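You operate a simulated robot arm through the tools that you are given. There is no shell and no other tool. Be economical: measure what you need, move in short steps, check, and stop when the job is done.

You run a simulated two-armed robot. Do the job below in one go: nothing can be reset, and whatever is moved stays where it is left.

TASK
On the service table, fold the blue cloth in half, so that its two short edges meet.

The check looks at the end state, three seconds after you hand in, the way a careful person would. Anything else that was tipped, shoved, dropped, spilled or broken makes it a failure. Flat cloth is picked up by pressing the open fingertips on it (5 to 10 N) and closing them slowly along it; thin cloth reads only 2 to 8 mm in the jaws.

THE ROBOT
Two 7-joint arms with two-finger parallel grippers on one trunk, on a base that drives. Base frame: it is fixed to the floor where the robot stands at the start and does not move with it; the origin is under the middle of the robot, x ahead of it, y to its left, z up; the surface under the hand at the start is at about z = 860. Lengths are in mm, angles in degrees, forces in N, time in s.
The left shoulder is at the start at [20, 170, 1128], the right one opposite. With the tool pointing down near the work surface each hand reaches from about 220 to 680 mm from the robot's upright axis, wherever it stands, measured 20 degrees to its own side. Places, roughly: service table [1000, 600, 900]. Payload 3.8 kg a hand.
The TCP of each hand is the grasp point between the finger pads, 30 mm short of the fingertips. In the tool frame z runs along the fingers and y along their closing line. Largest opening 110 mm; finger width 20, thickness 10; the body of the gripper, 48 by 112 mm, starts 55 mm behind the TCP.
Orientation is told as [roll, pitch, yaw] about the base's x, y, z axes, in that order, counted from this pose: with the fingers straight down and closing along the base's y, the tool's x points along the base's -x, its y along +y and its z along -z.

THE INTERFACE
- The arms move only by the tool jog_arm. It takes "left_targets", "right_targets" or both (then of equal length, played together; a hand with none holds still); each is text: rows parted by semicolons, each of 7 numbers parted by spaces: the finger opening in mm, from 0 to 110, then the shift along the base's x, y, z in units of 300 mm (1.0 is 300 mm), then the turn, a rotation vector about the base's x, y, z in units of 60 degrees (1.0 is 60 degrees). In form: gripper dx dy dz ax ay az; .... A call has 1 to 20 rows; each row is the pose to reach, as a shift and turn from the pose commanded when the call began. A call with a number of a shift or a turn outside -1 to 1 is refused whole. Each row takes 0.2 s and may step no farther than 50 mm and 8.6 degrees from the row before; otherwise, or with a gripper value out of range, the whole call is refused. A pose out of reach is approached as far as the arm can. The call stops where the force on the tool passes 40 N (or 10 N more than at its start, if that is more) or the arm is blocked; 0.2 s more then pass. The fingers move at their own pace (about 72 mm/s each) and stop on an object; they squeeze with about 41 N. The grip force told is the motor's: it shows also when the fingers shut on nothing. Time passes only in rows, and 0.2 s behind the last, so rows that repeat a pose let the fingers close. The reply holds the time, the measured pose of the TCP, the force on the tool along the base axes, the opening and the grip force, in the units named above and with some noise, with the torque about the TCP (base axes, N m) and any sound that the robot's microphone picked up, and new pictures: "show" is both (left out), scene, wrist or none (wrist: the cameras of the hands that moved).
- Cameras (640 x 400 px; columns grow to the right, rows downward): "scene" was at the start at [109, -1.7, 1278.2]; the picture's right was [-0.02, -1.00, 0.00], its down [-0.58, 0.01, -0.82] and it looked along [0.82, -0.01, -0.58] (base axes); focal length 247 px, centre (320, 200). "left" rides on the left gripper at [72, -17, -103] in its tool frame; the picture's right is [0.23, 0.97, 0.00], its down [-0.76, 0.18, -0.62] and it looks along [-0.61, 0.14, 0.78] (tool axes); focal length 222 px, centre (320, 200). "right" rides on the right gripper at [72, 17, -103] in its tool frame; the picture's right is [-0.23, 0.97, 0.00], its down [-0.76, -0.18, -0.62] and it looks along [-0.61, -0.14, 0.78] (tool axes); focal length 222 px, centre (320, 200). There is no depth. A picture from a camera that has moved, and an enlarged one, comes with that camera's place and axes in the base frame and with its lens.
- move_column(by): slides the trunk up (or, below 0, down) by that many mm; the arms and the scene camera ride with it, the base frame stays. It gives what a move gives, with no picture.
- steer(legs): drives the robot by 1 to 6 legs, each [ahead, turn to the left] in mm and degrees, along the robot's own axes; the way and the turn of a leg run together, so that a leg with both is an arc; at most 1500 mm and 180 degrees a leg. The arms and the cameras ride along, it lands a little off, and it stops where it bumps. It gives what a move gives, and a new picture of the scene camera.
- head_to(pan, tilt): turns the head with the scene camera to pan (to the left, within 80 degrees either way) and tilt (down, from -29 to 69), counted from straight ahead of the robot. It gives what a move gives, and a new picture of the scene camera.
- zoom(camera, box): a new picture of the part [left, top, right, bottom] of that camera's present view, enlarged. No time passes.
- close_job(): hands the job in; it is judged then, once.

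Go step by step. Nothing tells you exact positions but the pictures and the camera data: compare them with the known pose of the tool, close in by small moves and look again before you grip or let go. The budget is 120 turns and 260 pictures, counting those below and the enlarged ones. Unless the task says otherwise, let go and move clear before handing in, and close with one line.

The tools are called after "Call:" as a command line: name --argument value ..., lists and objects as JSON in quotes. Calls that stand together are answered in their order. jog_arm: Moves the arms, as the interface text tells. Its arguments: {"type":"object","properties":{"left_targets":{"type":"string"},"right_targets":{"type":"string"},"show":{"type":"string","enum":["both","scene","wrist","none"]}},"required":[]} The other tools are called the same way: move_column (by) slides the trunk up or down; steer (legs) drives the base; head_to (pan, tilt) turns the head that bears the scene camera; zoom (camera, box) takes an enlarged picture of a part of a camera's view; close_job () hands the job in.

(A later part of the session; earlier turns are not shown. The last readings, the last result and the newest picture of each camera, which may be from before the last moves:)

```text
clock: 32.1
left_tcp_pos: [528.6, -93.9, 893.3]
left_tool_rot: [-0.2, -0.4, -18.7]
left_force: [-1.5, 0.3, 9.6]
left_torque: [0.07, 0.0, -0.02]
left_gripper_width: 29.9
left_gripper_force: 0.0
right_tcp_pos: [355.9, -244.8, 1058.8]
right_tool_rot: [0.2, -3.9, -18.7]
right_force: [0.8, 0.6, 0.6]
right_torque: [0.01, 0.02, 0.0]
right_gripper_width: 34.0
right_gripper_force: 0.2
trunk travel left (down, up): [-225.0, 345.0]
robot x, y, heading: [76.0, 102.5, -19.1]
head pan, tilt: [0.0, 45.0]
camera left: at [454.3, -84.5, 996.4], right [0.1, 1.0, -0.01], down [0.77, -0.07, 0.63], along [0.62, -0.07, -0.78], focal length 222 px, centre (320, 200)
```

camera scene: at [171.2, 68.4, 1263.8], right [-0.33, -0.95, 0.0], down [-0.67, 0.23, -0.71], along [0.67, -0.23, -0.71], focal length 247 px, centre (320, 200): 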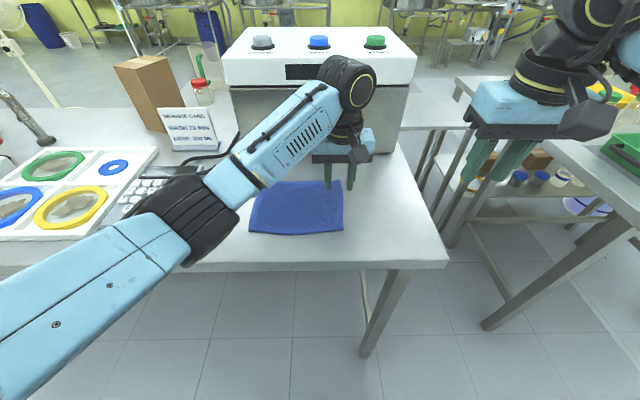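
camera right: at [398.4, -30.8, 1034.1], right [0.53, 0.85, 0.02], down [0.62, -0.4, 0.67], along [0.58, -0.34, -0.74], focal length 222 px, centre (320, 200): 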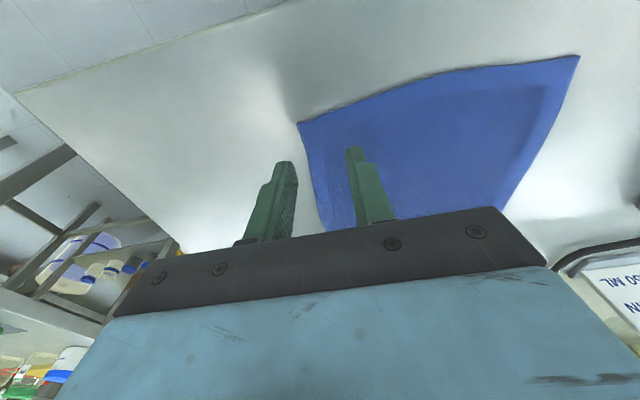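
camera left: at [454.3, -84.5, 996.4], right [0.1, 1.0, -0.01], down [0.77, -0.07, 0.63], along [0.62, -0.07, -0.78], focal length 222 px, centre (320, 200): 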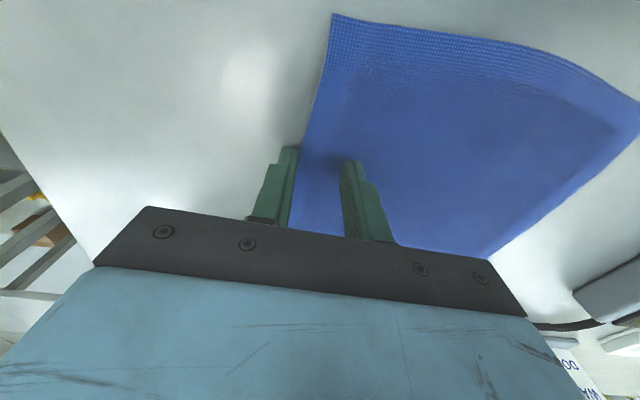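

9.6 N with the outer finger at the edge. Closing slowly.

Call:
jog_arm --left_targets "26 0 0 0 0 0 0; 23 0 0 0 0 0 0; 20 0 0 0 0 0 0; 17 0 0 0 0 0 0; 14 0 0 0 0 0 0; 11 0 0 0 0 0 0; 8 0 0 0 0 0 0; 5 0 0 0 0 0 0; 2 0 0 0 0 0 0; 0 0 0 0 0 0 0; 0 0 0 0 0 0 0" --show "wrist"

Call:
zoom --camera "left" --box '[200, 80, 440, 230]'

```text
clock: 34.5
left_tcp_pos: [528.1, -91.8, 892.4]
left_tool_rot: [-0.2, -0.3, -18.9]
left_force: [0.5, 2.4, 18.9]
left_torque: [0.11, 0.0, -0.02]
left_gripper_width: 3.8
left_gripper_force: 40.8
right_tcp_pos: [354.5, -243.9, 1059.6]
right_tool_rot: [0.2, -3.9, -18.8]
right_force: [0.9, -0.3, -0.4]
right_torque: [-0.03, -0.01, 0.01]
right_gripper_width: 33.9
right_gripper_force: 0.1
trunk travel left (down, up): [-225.0, 345.0]
robot x, y, heading: [69.8, 102.6, -19.1]
head pan, tilt: [0.0, 45.0]
camera left: at [454.0, -83.8, 996.1], right [0.1, 1.0, 0.0], down [0.77, -0.07, 0.63], along [0.62, -0.07, -0.78], focal length 222 px, centre (320, 200)
```

left: 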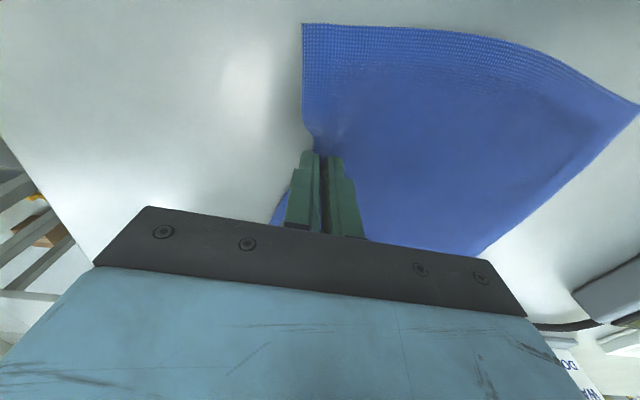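

```text
2.67 times, centred on (320, 155) of left
camera zoom: at [454.0, -83.8, 996.1], right [0.1, 1.0, 0.0], down [0.77, -0.07, 0.63], along [0.62, -0.07, -0.78], focal length 592 px, centre (320, 320)
```

zoom: 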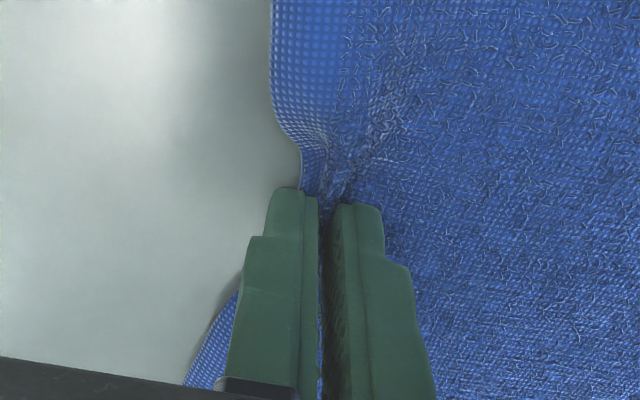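

Firm grip at mid-edge. I'll carry it over in an arc to the left, leaning the hand so the edge folds naturally, and stop three quarters of the way.

Call:
jog_arm --left_targets "0 0.005 0.014 0.069 -0.046 0.016 0; 0 0.015 0.044 0.133 -0.091 0.032 0; 0 0.032 0.091 0.187 -0.138 0.048 0; 0 0.052 0.149 0.229 -0.184 0.064 0; 0 0.075 0.216 0.254 -0.23 0.08 0; 0 0.1 0.288 0.262 -0.275 0.096 0; 0 0.125 0.36 0.251 -0.321 0.112 0; 0 0.149 0.427 0.23 -0.367 0.128 0; 0 0.169 0.485 0.188 -0.413 0.144 0"

```text
clock: 36.5
left_tcp_pos: [579.9, 51.3, 946.3]
left_tool_rot: [-26.5, -0.1, -18.7]
left_force: [-0.4, -0.4, 0.1]
left_torque: [0.11, -0.01, 0.03]
left_gripper_width: 3.5
left_gripper_force: 41.2
right_tcp_pos: [355.7, -246.0, 1059.2]
right_tool_rot: [0.1, -3.9, -18.8]
right_force: [0.3, 1.0, 0.2]
right_torque: [-0.02, -0.03, 0.02]
right_gripper_width: 34.2
right_gripper_force: 0.0
trunk travel left (down, up): [-225.0, 345.0]
robot x, y, heading: [75.4, 102.8, -19.1]
head pan, tilt: [0.0, 45.0]
camera scene: at [171.3, 68.7, 1263.8], right [-0.33, -0.95, 0.0], down [-0.67, 0.23, -0.71], along [0.67, -0.23, -0.71], focal length 247 px, centre (320, 200)
camera left: at [520.7, 105.5, 1046.4], right [0.07, 0.9, -0.43], down [0.86, 0.17, 0.48], along [0.5, -0.41, -0.76], focal length 222 px, centre (320, 200)
```

scene: 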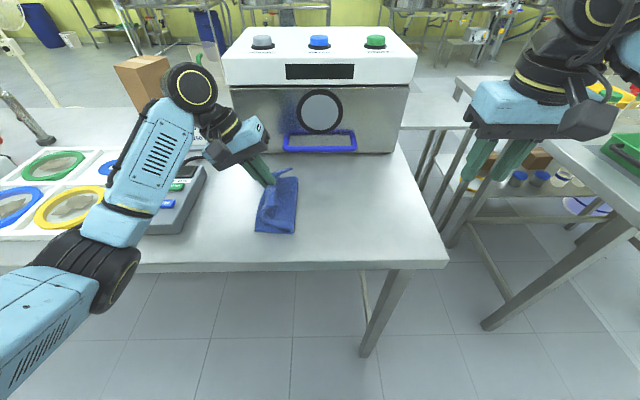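
left: 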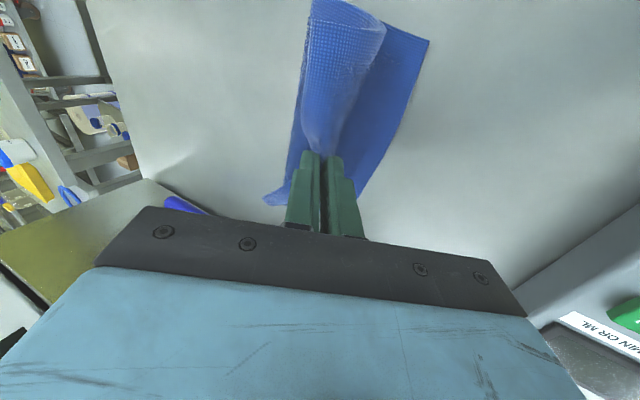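

Call:
zoom --camera "scene" --box '[220, 140, 340, 260]'

```text
3.33 times, centred on (280, 200) of scene
camera zoom: at [171.3, 68.7, 1263.8], right [-0.33, -0.95, 0.0], down [-0.67, 0.23, -0.71], along [0.67, -0.23, -0.71], focal length 823 px, centre (453, 200)
```

zoom: 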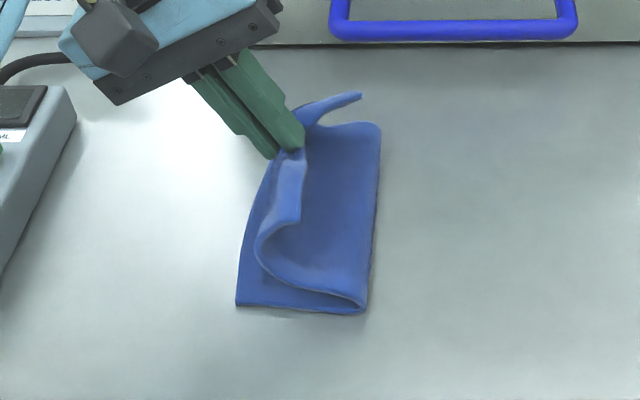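

The fold is going well. I'll finish the arc and lower, without releasing yet.

Call:
jog_arm --left_targets "0 0.016 0.045 -0.054 -0.046 0.016 0; 0 0.026 0.075 -0.118 -0.091 0.032 0; 0 0.034 0.098 -0.172 -0.138 0.048 0; 0 0.034 0.098 -0.172 -0.138 0.048 0"

Call:
zoom --camera "scene" --box '[220, 140, 340, 260]'

```text
clock: 37.5
left_tcp_pos: [592.0, 81.5, 894.5]
left_tool_rot: [-35.2, -0.1, -18.7]
left_force: [0.2, 0.4, 1.2]
left_torque: [0.08, 0.0, 0.01]
left_gripper_width: 3.6
left_gripper_force: 41.0
right_tcp_pos: [356.1, -246.4, 1059.4]
right_tool_rot: [0.2, -4.0, -18.8]
right_force: [-0.2, 0.2, 0.7]
right_torque: [-0.02, -0.02, 0.01]
right_gripper_width: 34.1
right_gripper_force: 0.1
trunk travel left (down, up): [-225.0, 345.0]
robot x, y, heading: [69.0, 101.1, -19.1]
head pan, tilt: [0.0, 45.0]
camera scene: at [171.1, 68.3, 1263.8], right [-0.33, -0.95, 0.0], down [-0.67, 0.23, -0.71], along [0.67, -0.23, -0.71], focal length 247 px, centre (320, 200)
camera left: at [537.4, 148.7, 989.1], right [0.04, 0.83, -0.56], down [0.88, 0.23, 0.41], along [0.47, -0.51, -0.72], focal length 222 px, centre (320, 200)
```

scene: 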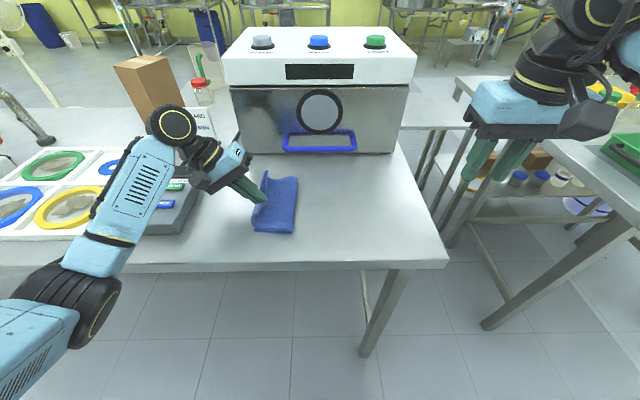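
left: 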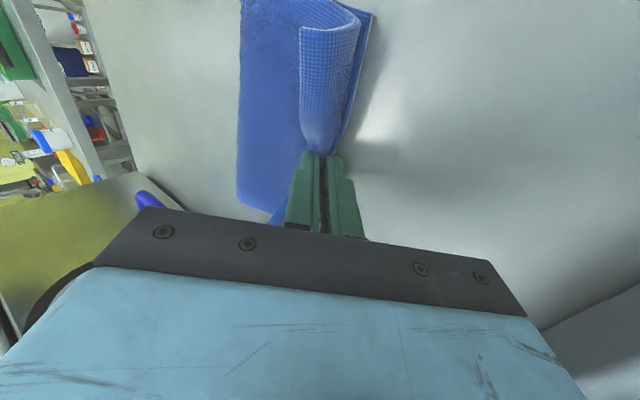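

```text
3.33 times, centred on (280, 200) of scene
camera zoom: at [171.1, 68.3, 1263.8], right [-0.33, -0.95, 0.0], down [-0.67, 0.23, -0.71], along [0.67, -0.23, -0.71], focal length 823 px, centre (453, 200)
```

zoom: 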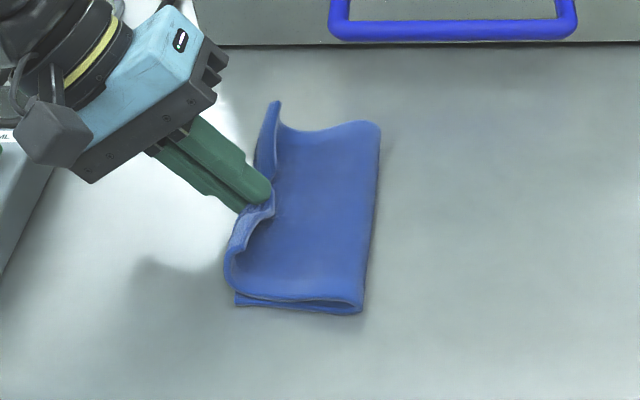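

The near side aligns well, and the held strip stands up along the fingers. I'll open and slide the fingers out backward along their own axis.

Call:
jog_arm --left_targets "6 0 0 0.003 0 0 0; 12 0 0 0.008 0 0 0; 18 0.002 0.005 0.014 0 0 0; 18 0.01 0.027 0.041 0 0 0; 18 0.019 0.054 0.082 0 0 0; 18 0.038 0.108 0.164 0 0 0; 18 0.06 0.17 0.28 0 0 0; 18 0.06 0.17 0.28 0 0 0" --show "wrist"

Call:
zoom --camera "scene" --box '[220, 140, 340, 260]'

```text
clock: 39.3
left_tcp_pos: [608.3, 133.5, 981.1]
left_tool_rot: [-35.0, 0.0, -18.7]
left_force: [0.1, -0.4, 0.5]
left_torque: [-0.03, -0.01, -0.02]
left_gripper_width: 18.2
left_gripper_force: 0.1
right_tcp_pos: [355.7, -244.5, 1058.9]
right_tool_rot: [0.2, -3.9, -18.8]
right_force: [-0.1, 0.6, 0.5]
right_torque: [0.0, -0.05, -0.03]
right_gripper_width: 34.1
right_gripper_force: 0.2
trunk travel left (down, up): [-225.0, 345.0]
robot x, y, heading: [73.4, 102.4, -19.2]
head pan, tilt: [0.0, 45.0]
camera left: at [554.7, 200.3, 1076.3], right [0.04, 0.83, -0.56], down [0.88, 0.23, 0.41], along [0.47, -0.51, -0.72], focal length 222 px, centre (320, 200)
```

left: 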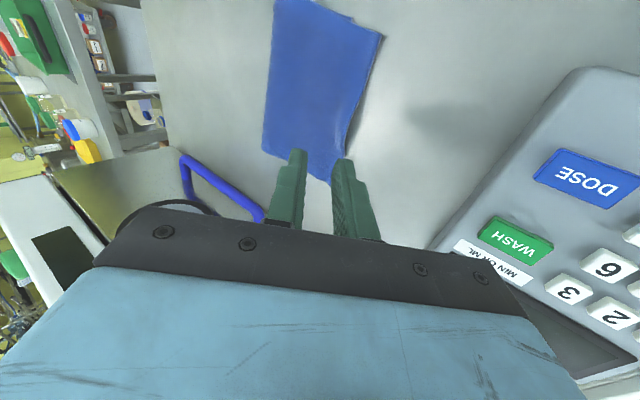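

```text
3.33 times, centred on (280, 200) of scene
camera zoom: at [171.2, 68.3, 1263.7], right [-0.33, -0.95, 0.0], down [-0.67, 0.23, -0.71], along [0.67, -0.23, -0.71], focal length 823 px, centre (453, 200)
```

zoom: 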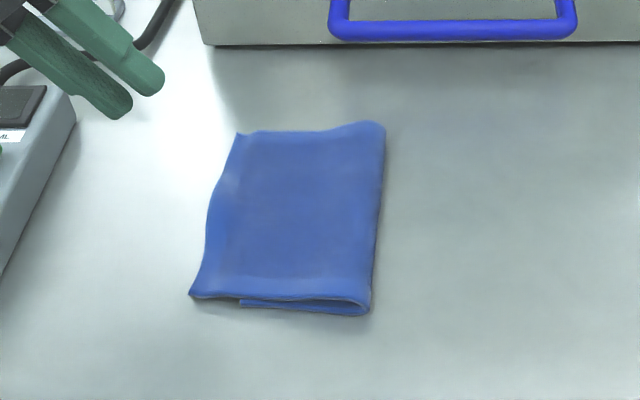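

The fold is neat, but the top layer overshoots the lower edge by about 25–30 mm, and the near lower corner shows at right. I'll re-grip the top edge at its middle and lay it back a little. First I'll set the hand upright above that edge.

Call:
jog_arm --left_targets "22 -0.01 -0.024 0 0.092 -0.032 0; 22 -0.02 -0.049 0 0.183 -0.064 0; 22 -0.029 -0.073 0 0.275 -0.096 0; 22 -0.039 -0.097 0 0.367 -0.128 0; 22 -0.049 -0.122 -0.08 0.458 -0.16 0; 22 -0.058 -0.146 -0.16 0.55 -0.192 0; 22 -0.058 -0.146 -0.2 0.55 -0.192 0" --show "wrist"

Call:
zoom --camera "left" --box '[160, 0, 480, 200]'

```text
clock: 40.9
left_tcp_pos: [590.3, 87.0, 921.4]
left_tool_rot: [0.0, -0.4, -18.7]
left_force: [-0.1, 0.0, 0.9]
left_torque: [0.01, 0.03, 0.0]
left_gripper_width: 21.7
left_gripper_force: 0.1
right_tcp_pos: [355.5, -244.9, 1058.1]
right_tool_rot: [0.2, -4.0, -18.8]
right_force: [0.9, 0.5, 0.3]
right_torque: [0.02, -0.02, 0.05]
right_gripper_width: 34.0
right_gripper_force: 0.1
trunk travel left (down, up): [-225.0, 345.0]
robot x, y, heading: [74.9, 97.4, -19.1]
head pan, tilt: [0.0, 45.0]
camera left: at [516.8, 97.1, 1024.5], right [0.1, 1.0, 0.0], down [0.77, -0.07, 0.63], along [0.62, -0.06, -0.78], focal length 222 px, centre (320, 200)
```

left: 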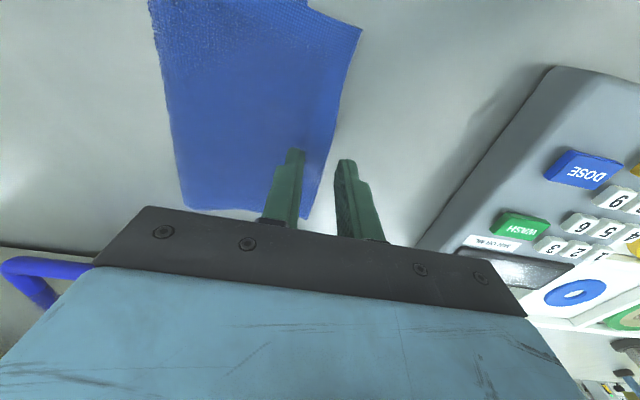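

```text
2.00 times, centred on (320, 100) of left
camera zoom: at [516.8, 97.1, 1024.5], right [0.1, 1.0, 0.0], down [0.77, -0.07, 0.63], along [0.62, -0.06, -0.78], focal length 444 px, centre (320, 400)
```

zoom: 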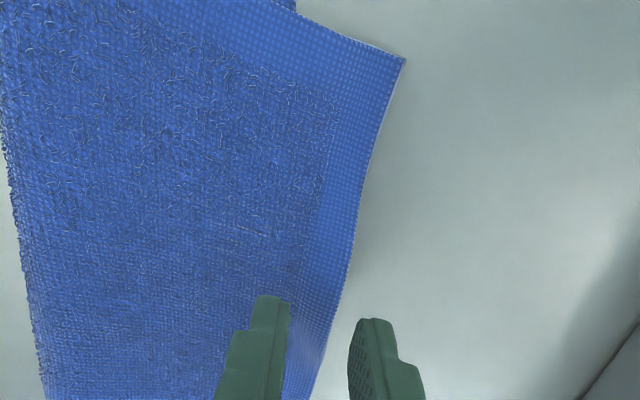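

The top edge is straight at l≈286 while the lower edge is at about 250. I'll press here with the outer finger just off the edge.

Call:
jog_arm --left_targets "22 0.003 0.009 -0.05 0 0 0; 22 0.003 0.009 -0.085 0 0 0; 22 0.003 0.009 -0.093 0 0 0; 22 0.003 0.009 -0.1 0 0 0" --show "wrist"

Call:
zoom --camera "left" --box '[200, 50, 440, 200]'

```text
clock: 41.9
left_tcp_pos: [589.2, 90.5, 894.0]
left_tool_rot: [-0.2, -0.6, -18.8]
left_force: [1.4, -0.1, 19.1]
left_torque: [-0.35, 0.08, 0.02]
left_gripper_width: 22.0
left_gripper_force: 0.0
right_tcp_pos: [354.2, -245.4, 1058.0]
right_tool_rot: [0.2, -4.0, -18.8]
right_force: [0.3, -0.4, -1.3]
right_torque: [0.0, 0.0, 0.04]
right_gripper_width: 33.9
right_gripper_force: 0.1
trunk travel left (down, up): [-225.0, 345.0]
robot x, y, heading: [73.2, 103.0, -19.2]
head pan, tilt: [0.0, 45.0]
camera left: at [515.8, 100.3, 996.4], right [0.1, 1.0, -0.01], down [0.77, -0.07, 0.63], along [0.63, -0.07, -0.78], focal length 222 px, centre (320, 200)
```

left: 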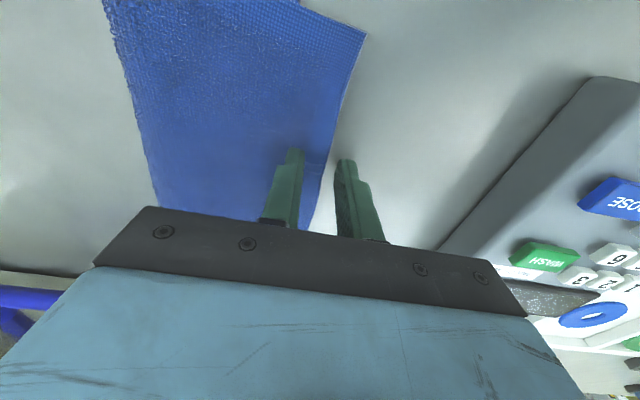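

```text
2.67 times, centred on (320, 125) of left
camera zoom: at [515.8, 100.3, 996.4], right [0.1, 1.0, -0.01], down [0.77, -0.07, 0.63], along [0.63, -0.07, -0.78], focal length 592 px, centre (320, 400)
```

zoom: 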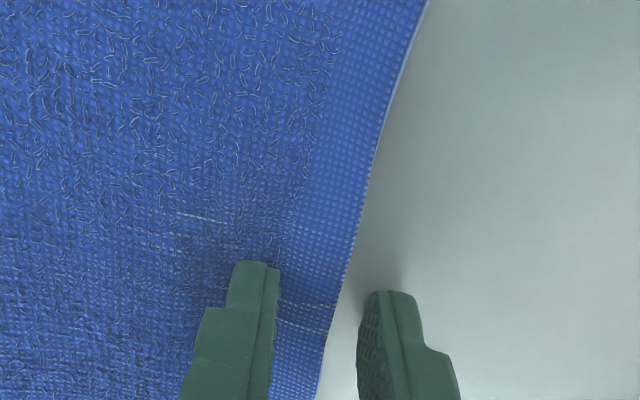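

Contact is made. Closing slowly.

Call:
jog_arm --left_targets "20 0 0 0.002 0 0 0; 17 0 0 0.002 0 0 0; 14 0 0 0.002 0 0 0; 11 0 0 0.002 0 0 0; 8 0 0 0.002 0 0 0; 5 0 0 0.002 0 0 0; 2 0 0 0.002 0 0 0; 0 0 0 0.002 0 0 0; 0 0 0 0.002 0 0 0" --show "wrist"

Call:
zoom --camera "left" --box '[200, 50, 440, 200]'

```text
clock: 43.9
left_tcp_pos: [588.8, 90.9, 892.6]
left_tool_rot: [-0.2, -0.4, -18.8]
left_force: [-0.7, -2.7, 25.4]
left_torque: [-0.25, 0.2, 0.0]
left_gripper_width: 2.0
left_gripper_force: 40.5
right_tcp_pos: [353.7, -244.9, 1060.0]
right_tool_rot: [0.2, -4.1, -18.8]
right_force: [0.6, 0.7, -0.2]
right_torque: [0.02, -0.03, -0.01]
right_gripper_width: 33.9
right_gripper_force: 0.0
trunk travel left (down, up): [-225.0, 345.0]
robot x, y, heading: [74.3, 105.5, -19.5]
head pan, tilt: [0.0, 45.0]
camera left: at [515.2, 99.9, 996.3], right [0.1, 0.99, -0.01], down [0.77, -0.07, 0.63], along [0.63, -0.07, -0.78], focal length 222 px, centre (320, 200)
```

left: 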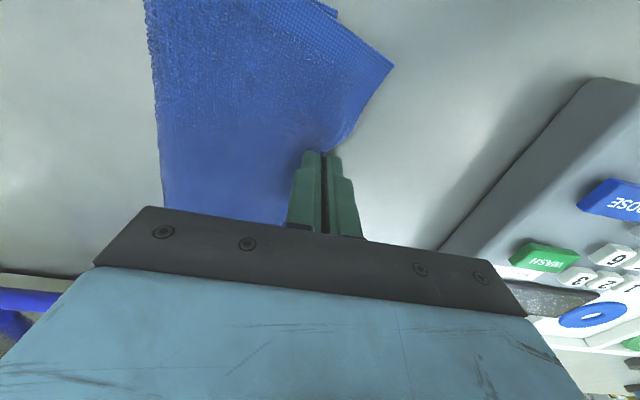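

```text
2.67 times, centred on (320, 125) of left
camera zoom: at [515.2, 99.9, 996.3], right [0.1, 0.99, -0.01], down [0.77, -0.07, 0.63], along [0.63, -0.07, -0.78], focal length 592 px, centre (320, 400)
```

zoom: 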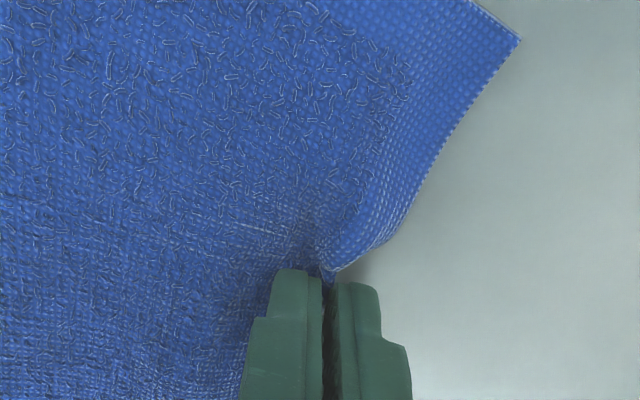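

The edge is held (2 mm). I'll lift it back to the right, partly unfolding, and look at the lower layer.

Call:
jog_arm --left_targets "0 -0.004 -0.013 0.05 0 0 0; 0 -0.013 -0.038 0.1 0 0 0; 0 -0.024 -0.07 0.15 0 0 0; 0 -0.038 -0.11 0.19 0 0 0; 0 -0.055 -0.157 0.22 0 0 0; 0 -0.073 -0.21 0.245 0 0 0; 0 -0.091 -0.261 0.265 0 0 0; 0 -0.091 -0.261 0.265 0 0 0"

Call:
zoom --camera "scene" --box '[220, 140, 340, 260]'

```text
clock: 45.7
left_tcp_pos: [565.7, 13.5, 971.6]
left_tool_rot: [-0.3, -0.2, -18.9]
left_force: [0.7, -0.4, 0.1]
left_torque: [0.0, 0.01, -0.02]
left_gripper_width: 2.2
left_gripper_force: 41.0
right_tcp_pos: [355.6, -244.1, 1058.7]
right_tool_rot: [0.1, -4.0, -18.8]
right_force: [0.2, -0.1, -0.2]
right_torque: [-0.02, 0.01, 0.0]
right_gripper_width: 34.0
right_gripper_force: 0.0
trunk travel left (down, up): [-225.0, 345.0]
robot x, y, heading: [74.8, 103.9, -19.2]
head pan, tilt: [0.0, 45.0]
camera scene: at [171.2, 68.5, 1263.8], right [-0.33, -0.95, 0.0], down [-0.67, 0.23, -0.71], along [0.67, -0.23, -0.71], focal length 247 px, centre (320, 200)
camera left: at [490.9, 22.1, 1075.0], right [0.1, 1.0, 0.0], down [0.78, -0.07, 0.63], along [0.62, -0.07, -0.78], focal length 222 px, centre (320, 200)
```

scene: 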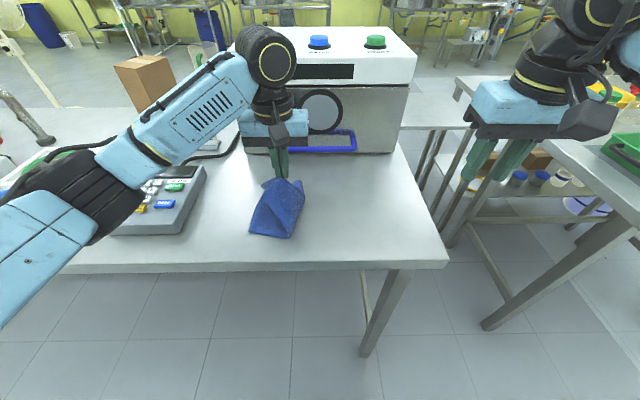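
left: 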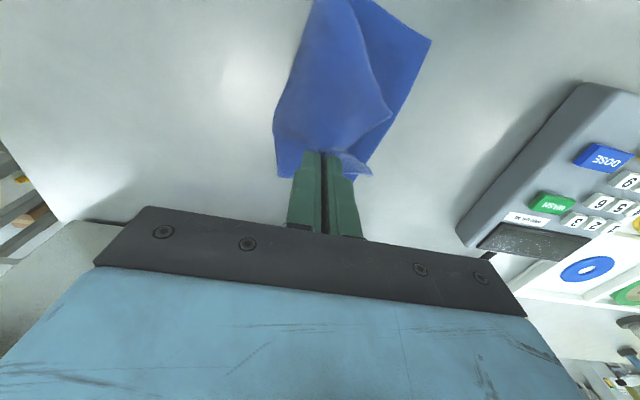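

```text
3.33 times, centred on (280, 200) of scene
camera zoom: at [171.2, 68.5, 1263.8], right [-0.33, -0.95, 0.0], down [-0.67, 0.23, -0.71], along [0.67, -0.23, -0.71], focal length 823 px, centre (453, 200)
```

zoom: 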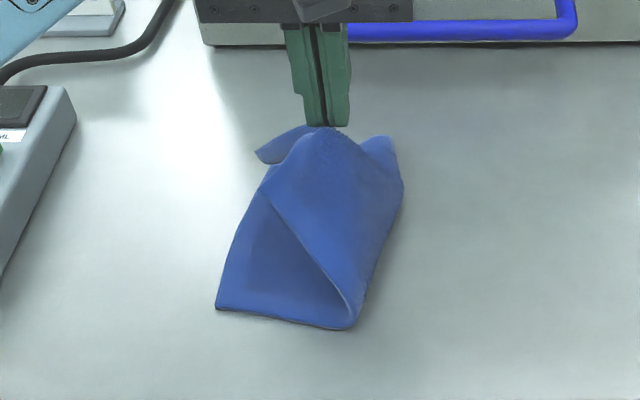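

The lower layer's left edge now runs from about (449,266) to (605,253) in the table-aligned frame. I'll swing the held edge further right to re-seat the crease at mid-length, then lay it again.

Call:
jog_arm --left_targets "0 -0.027 -0.058 -0.003 0 0 0; 0 -0.053 -0.117 -0.01 0 0 0; 0 -0.08 -0.176 -0.02 0 0 0; 0 -0.106 -0.235 -0.035 0 0 0; 0 -0.106 -0.235 -0.035 0 0 0; 0 -0.106 -0.235 -0.035 0 0 0"

Call:
zoom --camera "scene" --box '[220, 140, 340, 260]'

```text
clock: 47.1
left_tcp_pos: [533.2, -59.0, 960.8]
left_tool_rot: [-0.3, -0.3, -18.8]
left_force: [-0.2, 0.1, -0.5]
left_torque: [0.01, 0.0, -0.03]
left_gripper_width: 2.1
left_gripper_force: 40.9
right_tcp_pos: [356.2, -246.0, 1058.2]
right_tool_rot: [0.2, -4.0, -18.8]
right_force: [0.2, 0.7, -0.4]
right_torque: [-0.01, -0.02, 0.01]
right_gripper_width: 34.1
right_gripper_force: 0.1
trunk travel left (down, up): [-225.0, 345.0]
robot x, y, heading: [73.0, 102.4, -19.1]
head pan, tilt: [0.0, 45.0]
camera scene: at [171.2, 68.3, 1263.8], right [-0.33, -0.95, 0.0], down [-0.67, 0.23, -0.71], along [0.67, -0.23, -0.71], focal length 247 px, centre (320, 200)
camera left: at [459.9, -49.3, 1063.5], right [0.1, 1.0, 0.0], down [0.78, -0.07, 0.63], along [0.62, -0.07, -0.78], focal length 222 px, centre (320, 200)
```

scene: 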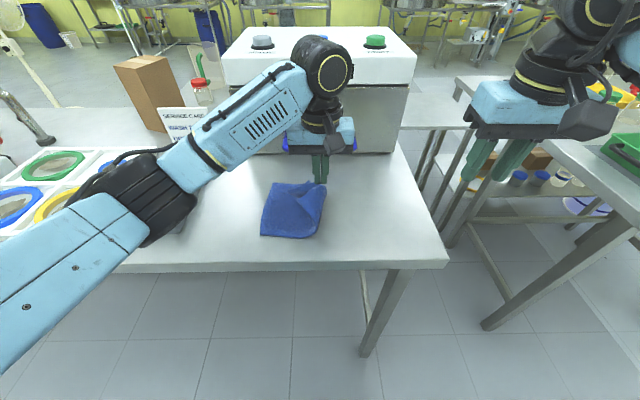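
left: 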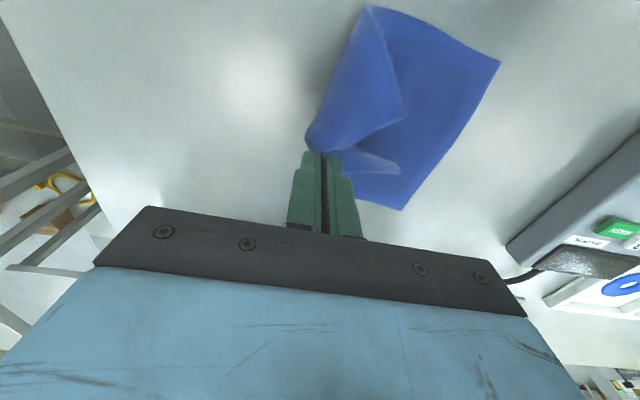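

```text
3.33 times, centred on (280, 200) of scene
camera zoom: at [171.2, 68.3, 1263.8], right [-0.33, -0.95, 0.0], down [-0.67, 0.23, -0.71], along [0.67, -0.23, -0.71], focal length 823 px, centre (453, 200)
```

zoom: 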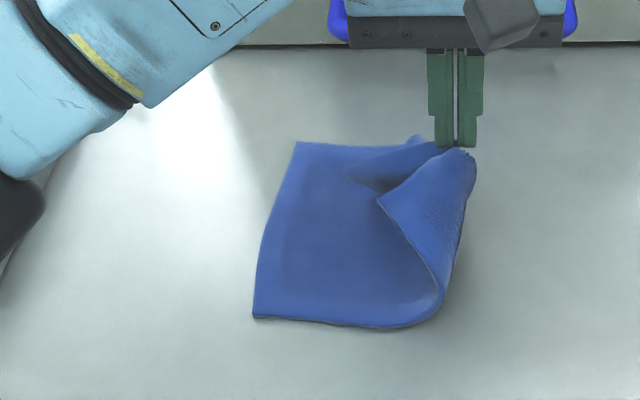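

The lower layer slid along and straightened: its left edge is now at about l=236–242. I'll lay the edge over again, slowly, aiming for that line.

Call:
jog_arm --left_targets "0 0.014 0.039 0.015 -0.063 0.022 0; 0 0.027 0.079 0.029 -0.126 0.044 0; 0 0.045 0.129 0.022 -0.189 0.066 0; 0 0.063 0.181 0.009 -0.252 0.088 0; 0 0.079 0.227 -0.013 -0.315 0.11 0; 0 0.095 0.272 -0.039 -0.378 0.132 0; 0 0.106 0.305 -0.075 -0.425 0.148 0; 0 0.118 0.338 -0.113 -0.472 0.165 0; 0 0.123 0.354 -0.143 -0.519 0.181 0; 0 0.123 0.354 -0.143 -0.519 0.181 0"

Call:
zoom --camera "scene" --box '[220, 140, 340, 260]'

```text
clock: 49.3
left_tcp_pos: [569.7, 49.2, 917.6]
left_tool_rot: [-33.1, -0.1, -18.7]
left_force: [-0.4, 0.1, -0.3]
left_torque: [0.04, -0.01, -0.02]
left_gripper_width: 2.0
left_gripper_force: 40.8
right_tcp_pos: [355.6, -245.3, 1060.1]
right_tool_rot: [0.2, -4.0, -18.7]
right_force: [0.2, 0.0, -0.5]
right_torque: [0.0, -0.01, 0.0]
right_gripper_width: 33.8
right_gripper_force: 0.1
trunk travel left (down, up): [-225.0, 345.0]
robot x, y, heading: [76.9, 102.8, -19.1]
head pan, tilt: [0.0, 45.0]
camera scene: at [171.2, 68.3, 1263.8], right [-0.33, -0.95, 0.0], down [-0.67, 0.23, -0.71], along [0.67, -0.23, -0.71], focal length 247 px, centre (320, 200)
camera left: at [515.2, 114.6, 1014.1], right [0.05, 0.84, -0.53], down [0.88, 0.22, 0.42], along [0.48, -0.49, -0.73], focal length 222 px, centre (320, 200)
```

scene: 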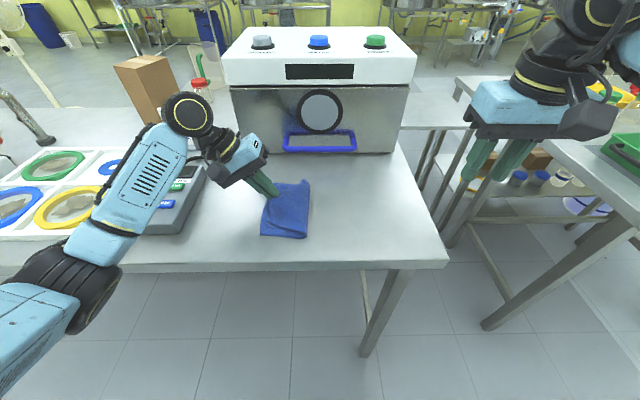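
left: 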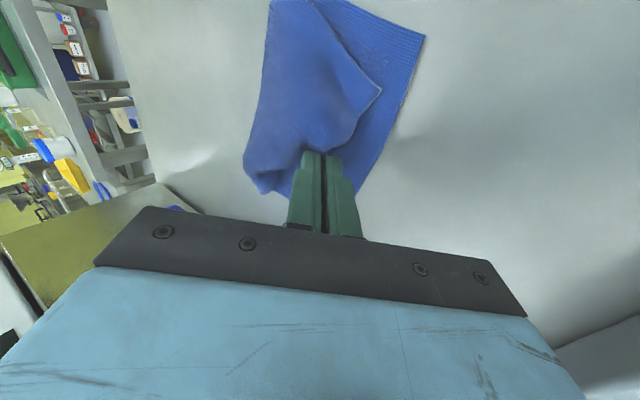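

```text
3.33 times, centred on (280, 200) of scene
camera zoom: at [171.2, 68.3, 1263.8], right [-0.33, -0.95, 0.0], down [-0.67, 0.23, -0.71], along [0.67, -0.23, -0.71], focal length 823 px, centre (453, 200)
```

zoom: 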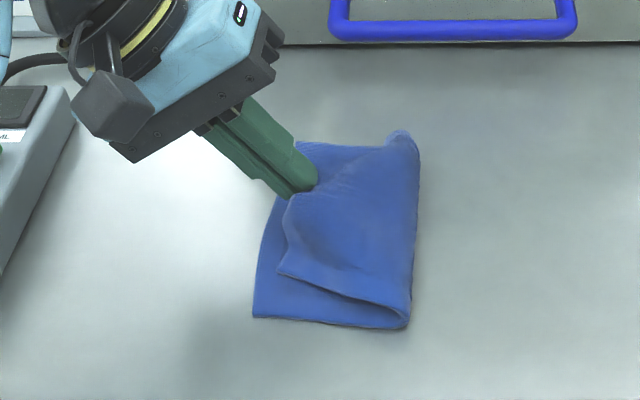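

The lower layer stayed put. I'll lower the last bit, open, and slide the fingers out backward.

Call:
jog_arm --left_targets "0 0.005 0.016 -0.035 0 0 0; 0 0.011 0.031 -0.075 0 0 0; 0 0.011 0.031 -0.078 0 0 0; 6 0.011 0.031 -0.075 0 0 0; 12 0.011 0.031 -0.07 0 0 0; 16 0.013 0.036 -0.064 0 0 0; 16 0.021 0.058 -0.035 0 0 0; 16 0.03 0.085 0.007 0 0 0; 16 0.049 0.139 0.09 0 0 0; 16 0.071 0.2 0.2 0 0 0; 16 0.071 0.2 0.2 0 0 0" --show "wrist"

Call:
zoom --camera "scene" --box '[220, 140, 340, 260]'

```text
clock: 51.7
left_tcp_pos: [590.8, 110.9, 977.4]
left_tool_rot: [-33.2, 0.0, -18.7]
left_force: [-0.3, -0.5, 0.3]
left_torque: [0.0, -0.01, 0.02]
left_gripper_width: 15.9
left_gripper_force: 0.0
right_tcp_pos: [355.4, -245.3, 1058.3]
right_tool_rot: [0.2, -3.9, -18.8]
right_force: [0.1, -0.1, 0.5]
right_torque: [-0.05, 0.01, 0.01]
right_gripper_width: 34.1
right_gripper_force: 0.0
trunk travel left (down, up): [-225.0, 345.0]
robot x, y, heading: [73.0, 102.4, -19.2]
head pan, tilt: [0.0, 45.0]
camera left: at [537.1, 174.9, 1073.3], right [0.05, 0.84, -0.53], down [0.88, 0.22, 0.42], along [0.48, -0.49, -0.73], focal length 222 px, centre (320, 200)
```

left: 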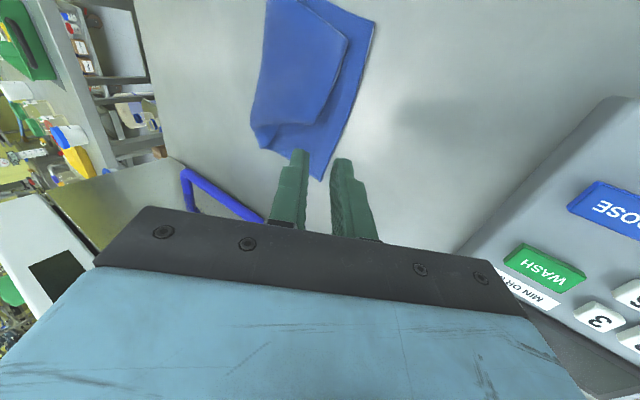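

```text
3.33 times, centred on (280, 200) of scene
camera zoom: at [171.2, 68.3, 1263.7], right [-0.33, -0.95, 0.0], down [-0.67, 0.23, -0.71], along [0.67, -0.23, -0.71], focal length 823 px, centre (453, 200)
```

zoom: 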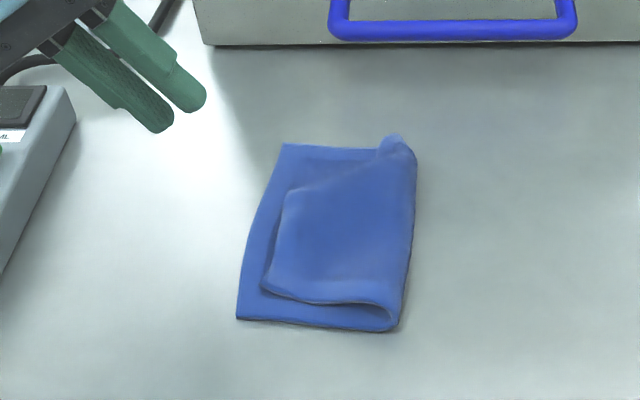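

Now the top edge falls a little short, and the far top corner is tucked under. I'll lift the top layer back to unfold and redo it, using the lesson that the first grip held about 31 mm of cloth. First the hand goes upright over the top edge.

Call:
jog_arm --left_targets "26 -0.019 -0.039 0 0.087 -0.03 0; 26 -0.038 -0.077 0 0.174 -0.061 0; 26 -0.057 -0.116 0 0.261 -0.091 0; 26 -0.075 -0.155 0 0.348 -0.121 0; 26 -0.094 -0.193 -0.08 0.435 -0.152 0; 26 -0.113 -0.232 -0.16 0.522 -0.182 0; 26 -0.113 -0.232 -0.22 0.522 -0.182 0" --show "wrist"

Call:
zoom --camera "left" --box '[160, 0, 480, 200]'

```text
clock: 53.3
left_tcp_pos: [557.7, 42.2, 910.8]
left_tool_rot: [0.1, -0.4, -18.8]
left_force: [0.8, 0.3, 0.0]
left_torque: [-0.02, 0.01, 0.02]
left_gripper_width: 25.9
left_gripper_force: 0.0
right_tcp_pos: [355.8, -245.2, 1058.5]
right_tool_rot: [0.2, -4.0, -18.7]
right_force: [0.0, -0.2, 0.0]
right_torque: [-0.02, 0.0, 0.01]
right_gripper_width: 33.9
right_gripper_force: 0.0
trunk travel left (down, up): [-225.0, 345.0]
robot x, y, heading: [73.6, 102.4, -19.0]
head pan, tilt: [0.0, 45.0]
camera left: at [482.8, 50.7, 1014.2], right [0.1, 1.0, 0.0], down [0.77, -0.08, 0.63], along [0.62, -0.06, -0.78], focal length 222 px, centre (320, 200)
```

left: 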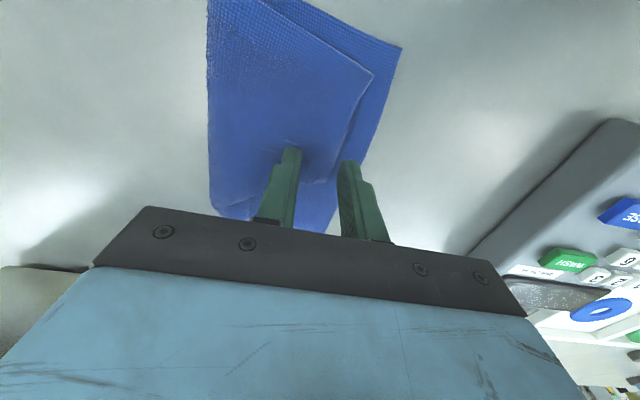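

```text
2.00 times, centred on (320, 100) of left
camera zoom: at [482.8, 50.7, 1014.2], right [0.1, 1.0, 0.0], down [0.77, -0.08, 0.63], along [0.62, -0.06, -0.78], focal length 444 px, centre (320, 400)
```

zoom: 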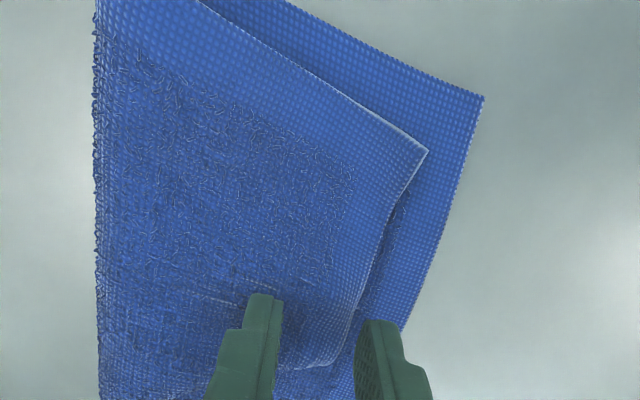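

The far top corner is clearly tucked under. I'll shift so both fingers rest on the top layer only and press lightly to pinch just that layer.

Call:
jog_arm --left_targets "26 -0.052 -0.028 0 0 0 0; 26 -0.052 -0.028 -0.03 0 0 0; 26 -0.052 -0.028 -0.042 0 0 0; 26 -0.052 -0.028 -0.047 0 0 0" --show "none"

```text
clock: 54.3
left_tcp_pos: [543.4, 31.3, 899.6]
left_tool_rot: [-0.2, -0.6, -18.8]
left_force: [0.8, 0.6, 10.3]
left_torque: [-0.17, -0.03, 0.0]
left_gripper_width: 25.7
left_gripper_force: 0.1
right_tcp_pos: [356.0, -244.2, 1059.9]
right_tool_rot: [0.2, -4.0, -18.8]
right_force: [0.3, 0.7, 0.3]
right_torque: [-0.02, 0.03, 0.01]
right_gripper_width: 34.0
right_gripper_force: 0.1
trunk travel left (down, up): [-225.0, 345.0]
robot x, y, heading: [75.7, 100.8, -19.2]
head pan, tilt: [0.0, 45.0]
```

Call:
jog_arm --left_targets "24 0 0 0.002 0 0 0; 21 0 0 0.002 0 0 0; 18 0 0 0.003 0 0 0; 15 0 0 0.003 0 0 0; 12 0 0 0.004 0 0 0; 9 0 0 0.004 0 0 0; 6 0 0 0.005 0 0 0; 3 0 0 0.005 0 0 0; 0 0 0 0.005 0 0 0; 0 0 0 0.005 0 0 0; 0 0 0 0.03 0 0 0; 0 0 0 0.07 0 0 0; 0 0 0 0.12 0 0 0"

Call:
zoom --camera "scene" --box '[220, 140, 340, 260]'

```text
clock: 57.1
left_tcp_pos: [540.6, 29.2, 933.0]
left_tool_rot: [0.0, -0.1, -18.8]
left_force: [-0.5, -0.5, 0.4]
left_torque: [-0.02, -0.03, -0.01]
left_gripper_width: 3.9
left_gripper_force: 40.8
right_tcp_pos: [354.7, -245.0, 1058.5]
right_tool_rot: [0.0, -3.9, -18.8]
right_force: [-0.8, 0.7, -0.5]
right_torque: [0.01, 0.0, 0.0]
right_gripper_width: 34.0
right_gripper_force: 0.0
trunk travel left (down, up): [-225.0, 345.0]
robot x, y, heading: [75.0, 100.9, -18.9]
head pan, tilt: [0.0, 45.0]
camera scene: at [171.1, 68.4, 1263.8], right [-0.33, -0.95, 0.0], down [-0.67, 0.23, -0.71], along [0.67, -0.23, -0.71], focal length 247 px, centre (320, 200)
camera left: at [466.8, 37.9, 1036.5], right [0.1, 1.0, 0.0], down [0.78, -0.08, 0.63], along [0.62, -0.06, -0.78], focal length 222 px, centre (320, 200)
```

scene: 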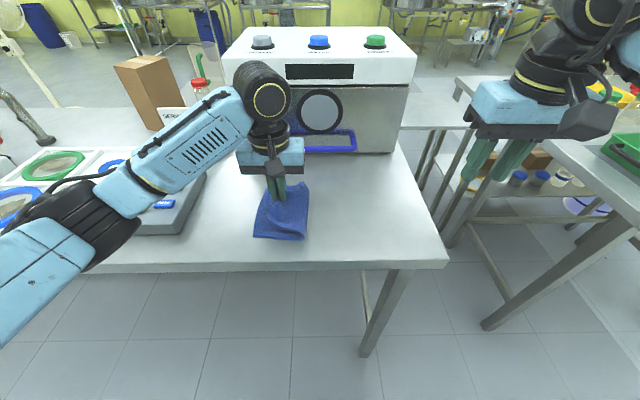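
left: 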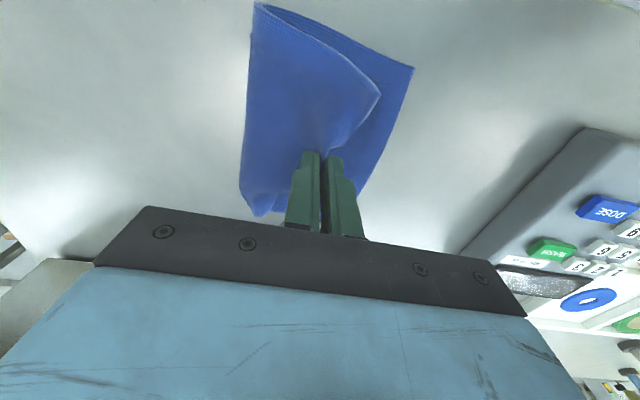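

```text
3.33 times, centred on (280, 200) of scene
camera zoom: at [171.1, 68.4, 1263.8], right [-0.33, -0.95, 0.0], down [-0.67, 0.23, -0.71], along [0.67, -0.23, -0.71], focal length 823 px, centre (453, 200)
```

zoom: 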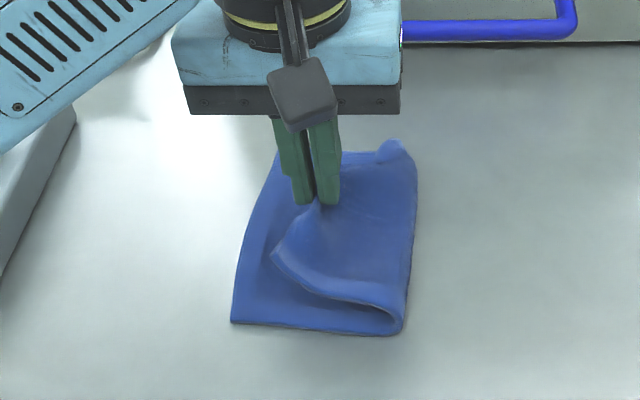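

Only the top layer came up. I'll carry it up and over to the right, then lower it while easing left so its hanging edge spreads outward, and release.

Call:
jog_arm --left_targets "0 -0.016 -0.047 0.08 0 0 0; 0 -0.033 -0.094 0.115 0 0 0; 0 -0.049 -0.142 0.13 0 0 0; 0 -0.066 -0.189 0.135 0 0 0; 0 -0.082 -0.236 0.13 0 0 0; 0 -0.099 -0.283 0.115 0 0 0; 0 -0.11 -0.315 0.097 0 0 0; 0 -0.12 -0.346 0.06 0 0 0; 0 -0.12 -0.346 0.06 0 0 0; 0 -0.12 -0.346 0.03 0 0 0; 0 -0.12 -0.346 0.03 0 0 0"

Call:
zoom --camera "scene" --box '[220, 140, 380, 260]'

```text
clock: 59.5
left_tcp_pos: [503.5, -72.5, 942.7]
left_tool_rot: [-0.1, -0.4, -18.8]
left_force: [0.7, -0.7, -0.2]
left_torque: [-0.04, 0.02, -0.02]
left_gripper_width: 3.7
left_gripper_force: 41.0
right_tcp_pos: [356.2, -245.2, 1058.6]
right_tool_rot: [0.3, -4.1, -18.9]
right_force: [0.2, 0.3, -0.2]
right_torque: [0.02, -0.03, 0.0]
right_gripper_width: 34.2
right_gripper_force: 0.1
trunk travel left (down, up): [-225.0, 345.0]
robot x, y, heading: [74.6, 106.0, -19.1]
head pan, tilt: [0.0, 45.0]
camera scene: at [171.2, 68.4, 1263.8], right [-0.33, -0.95, 0.0], down [-0.67, 0.23, -0.71], along [0.67, -0.23, -0.71], focal length 247 px, centre (320, 200)
camera left: at [430.1, -64.8, 1046.0], right [0.1, 1.0, 0.0], down [0.77, -0.08, 0.63], along [0.62, -0.06, -0.78], focal length 222 px, centre (320, 200)
```

scene: 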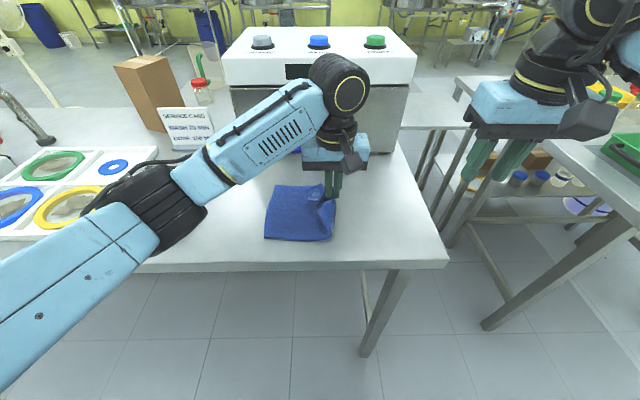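
left: 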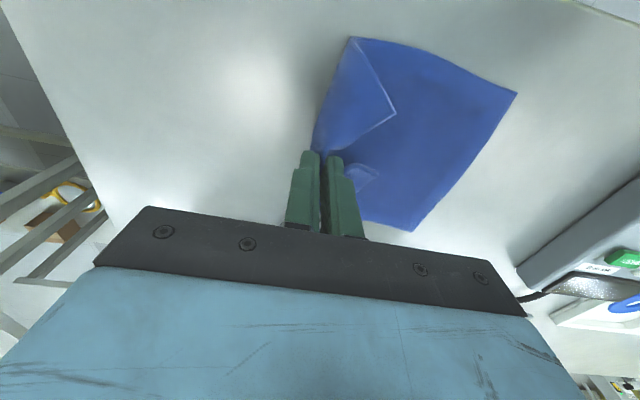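

```text
3.33 times, centred on (300, 200) of scene
camera zoom: at [171.2, 68.4, 1263.8], right [-0.33, -0.95, 0.0], down [-0.67, 0.23, -0.71], along [0.67, -0.23, -0.71], focal length 823 px, centre (387, 200)
```

zoom: 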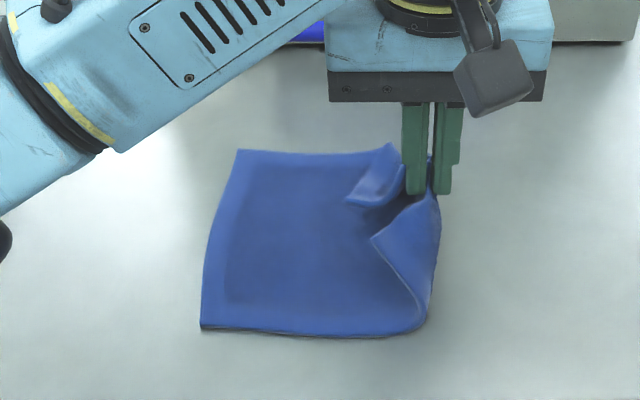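

Both right corners still lie folded over to the left. I'll carry the pinch further right and low, then release so the cloth springs flatter.

Call:
jog_arm --left_targets "0 -0.011 -0.031 -0.02 0 0 0; 0 -0.022 -0.063 -0.05 0 0 0; 0 -0.033 -0.094 -0.09 0 0 0; 0 -0.044 -0.126 -0.13 0 0 0; 10 -0.044 -0.126 -0.13 0 0 0; 20 -0.044 -0.126 -0.125 0 0 0; 24 -0.044 -0.126 -0.06 0 0 0; 24 -0.044 -0.126 0.06 0 0 0; 24 -0.044 -0.126 0.15 0 0 0; 24 -0.044 -0.126 0.15 0 0 0" --show "wrist"

Call:
zoom --camera "scene" --box '[220, 140, 380, 260]'

```text
clock: 61.7
left_tcp_pos: [492.7, -110.6, 987.0]
left_tool_rot: [0.0, -0.3, -18.8]
left_force: [0.2, 0.0, -0.5]
left_torque: [-0.01, 0.02, 0.0]
left_gripper_width: 23.9
left_gripper_force: 0.0
right_tcp_pos: [356.5, -245.3, 1059.1]
right_tool_rot: [0.3, -4.0, -18.8]
right_force: [1.5, 0.5, -0.2]
right_torque: [0.03, 0.02, 0.0]
right_gripper_width: 34.0
right_gripper_force: 0.0
trunk travel left (down, up): [-225.0, 345.0]
robot x, y, heading: [74.5, 103.8, -19.1]
head pan, tilt: [0.0, 45.0]
camera left: at [418.1, -101.2, 1090.1], right [0.1, 1.0, 0.0], down [0.78, -0.08, 0.63], along [0.62, -0.06, -0.78], focal length 222 px, centre (320, 200)
```

left: 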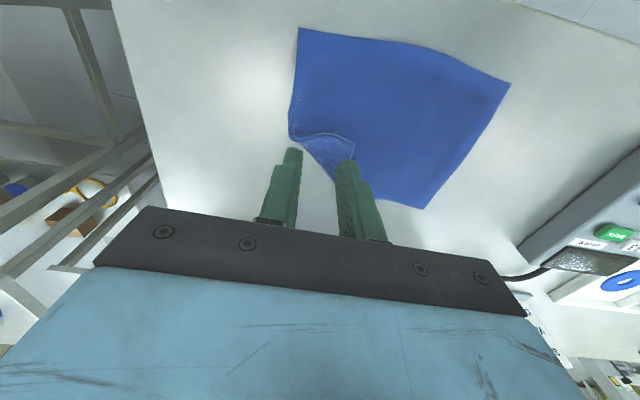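

```text
3.33 times, centred on (300, 200) of scene
camera zoom: at [171.3, 68.4, 1263.7], right [-0.33, -0.95, 0.0], down [-0.67, 0.23, -0.71], along [0.67, -0.23, -0.71], focal length 823 px, centre (387, 200)
```

zoom: 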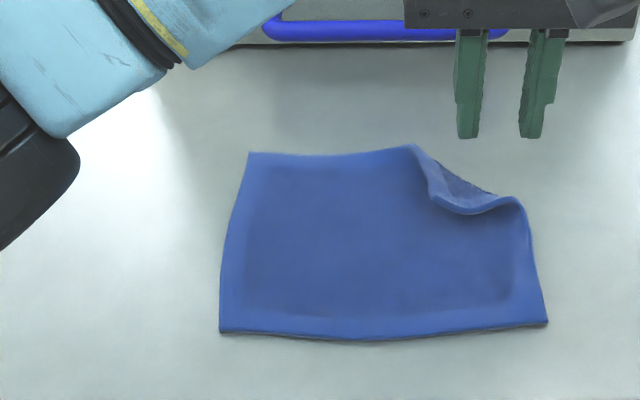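

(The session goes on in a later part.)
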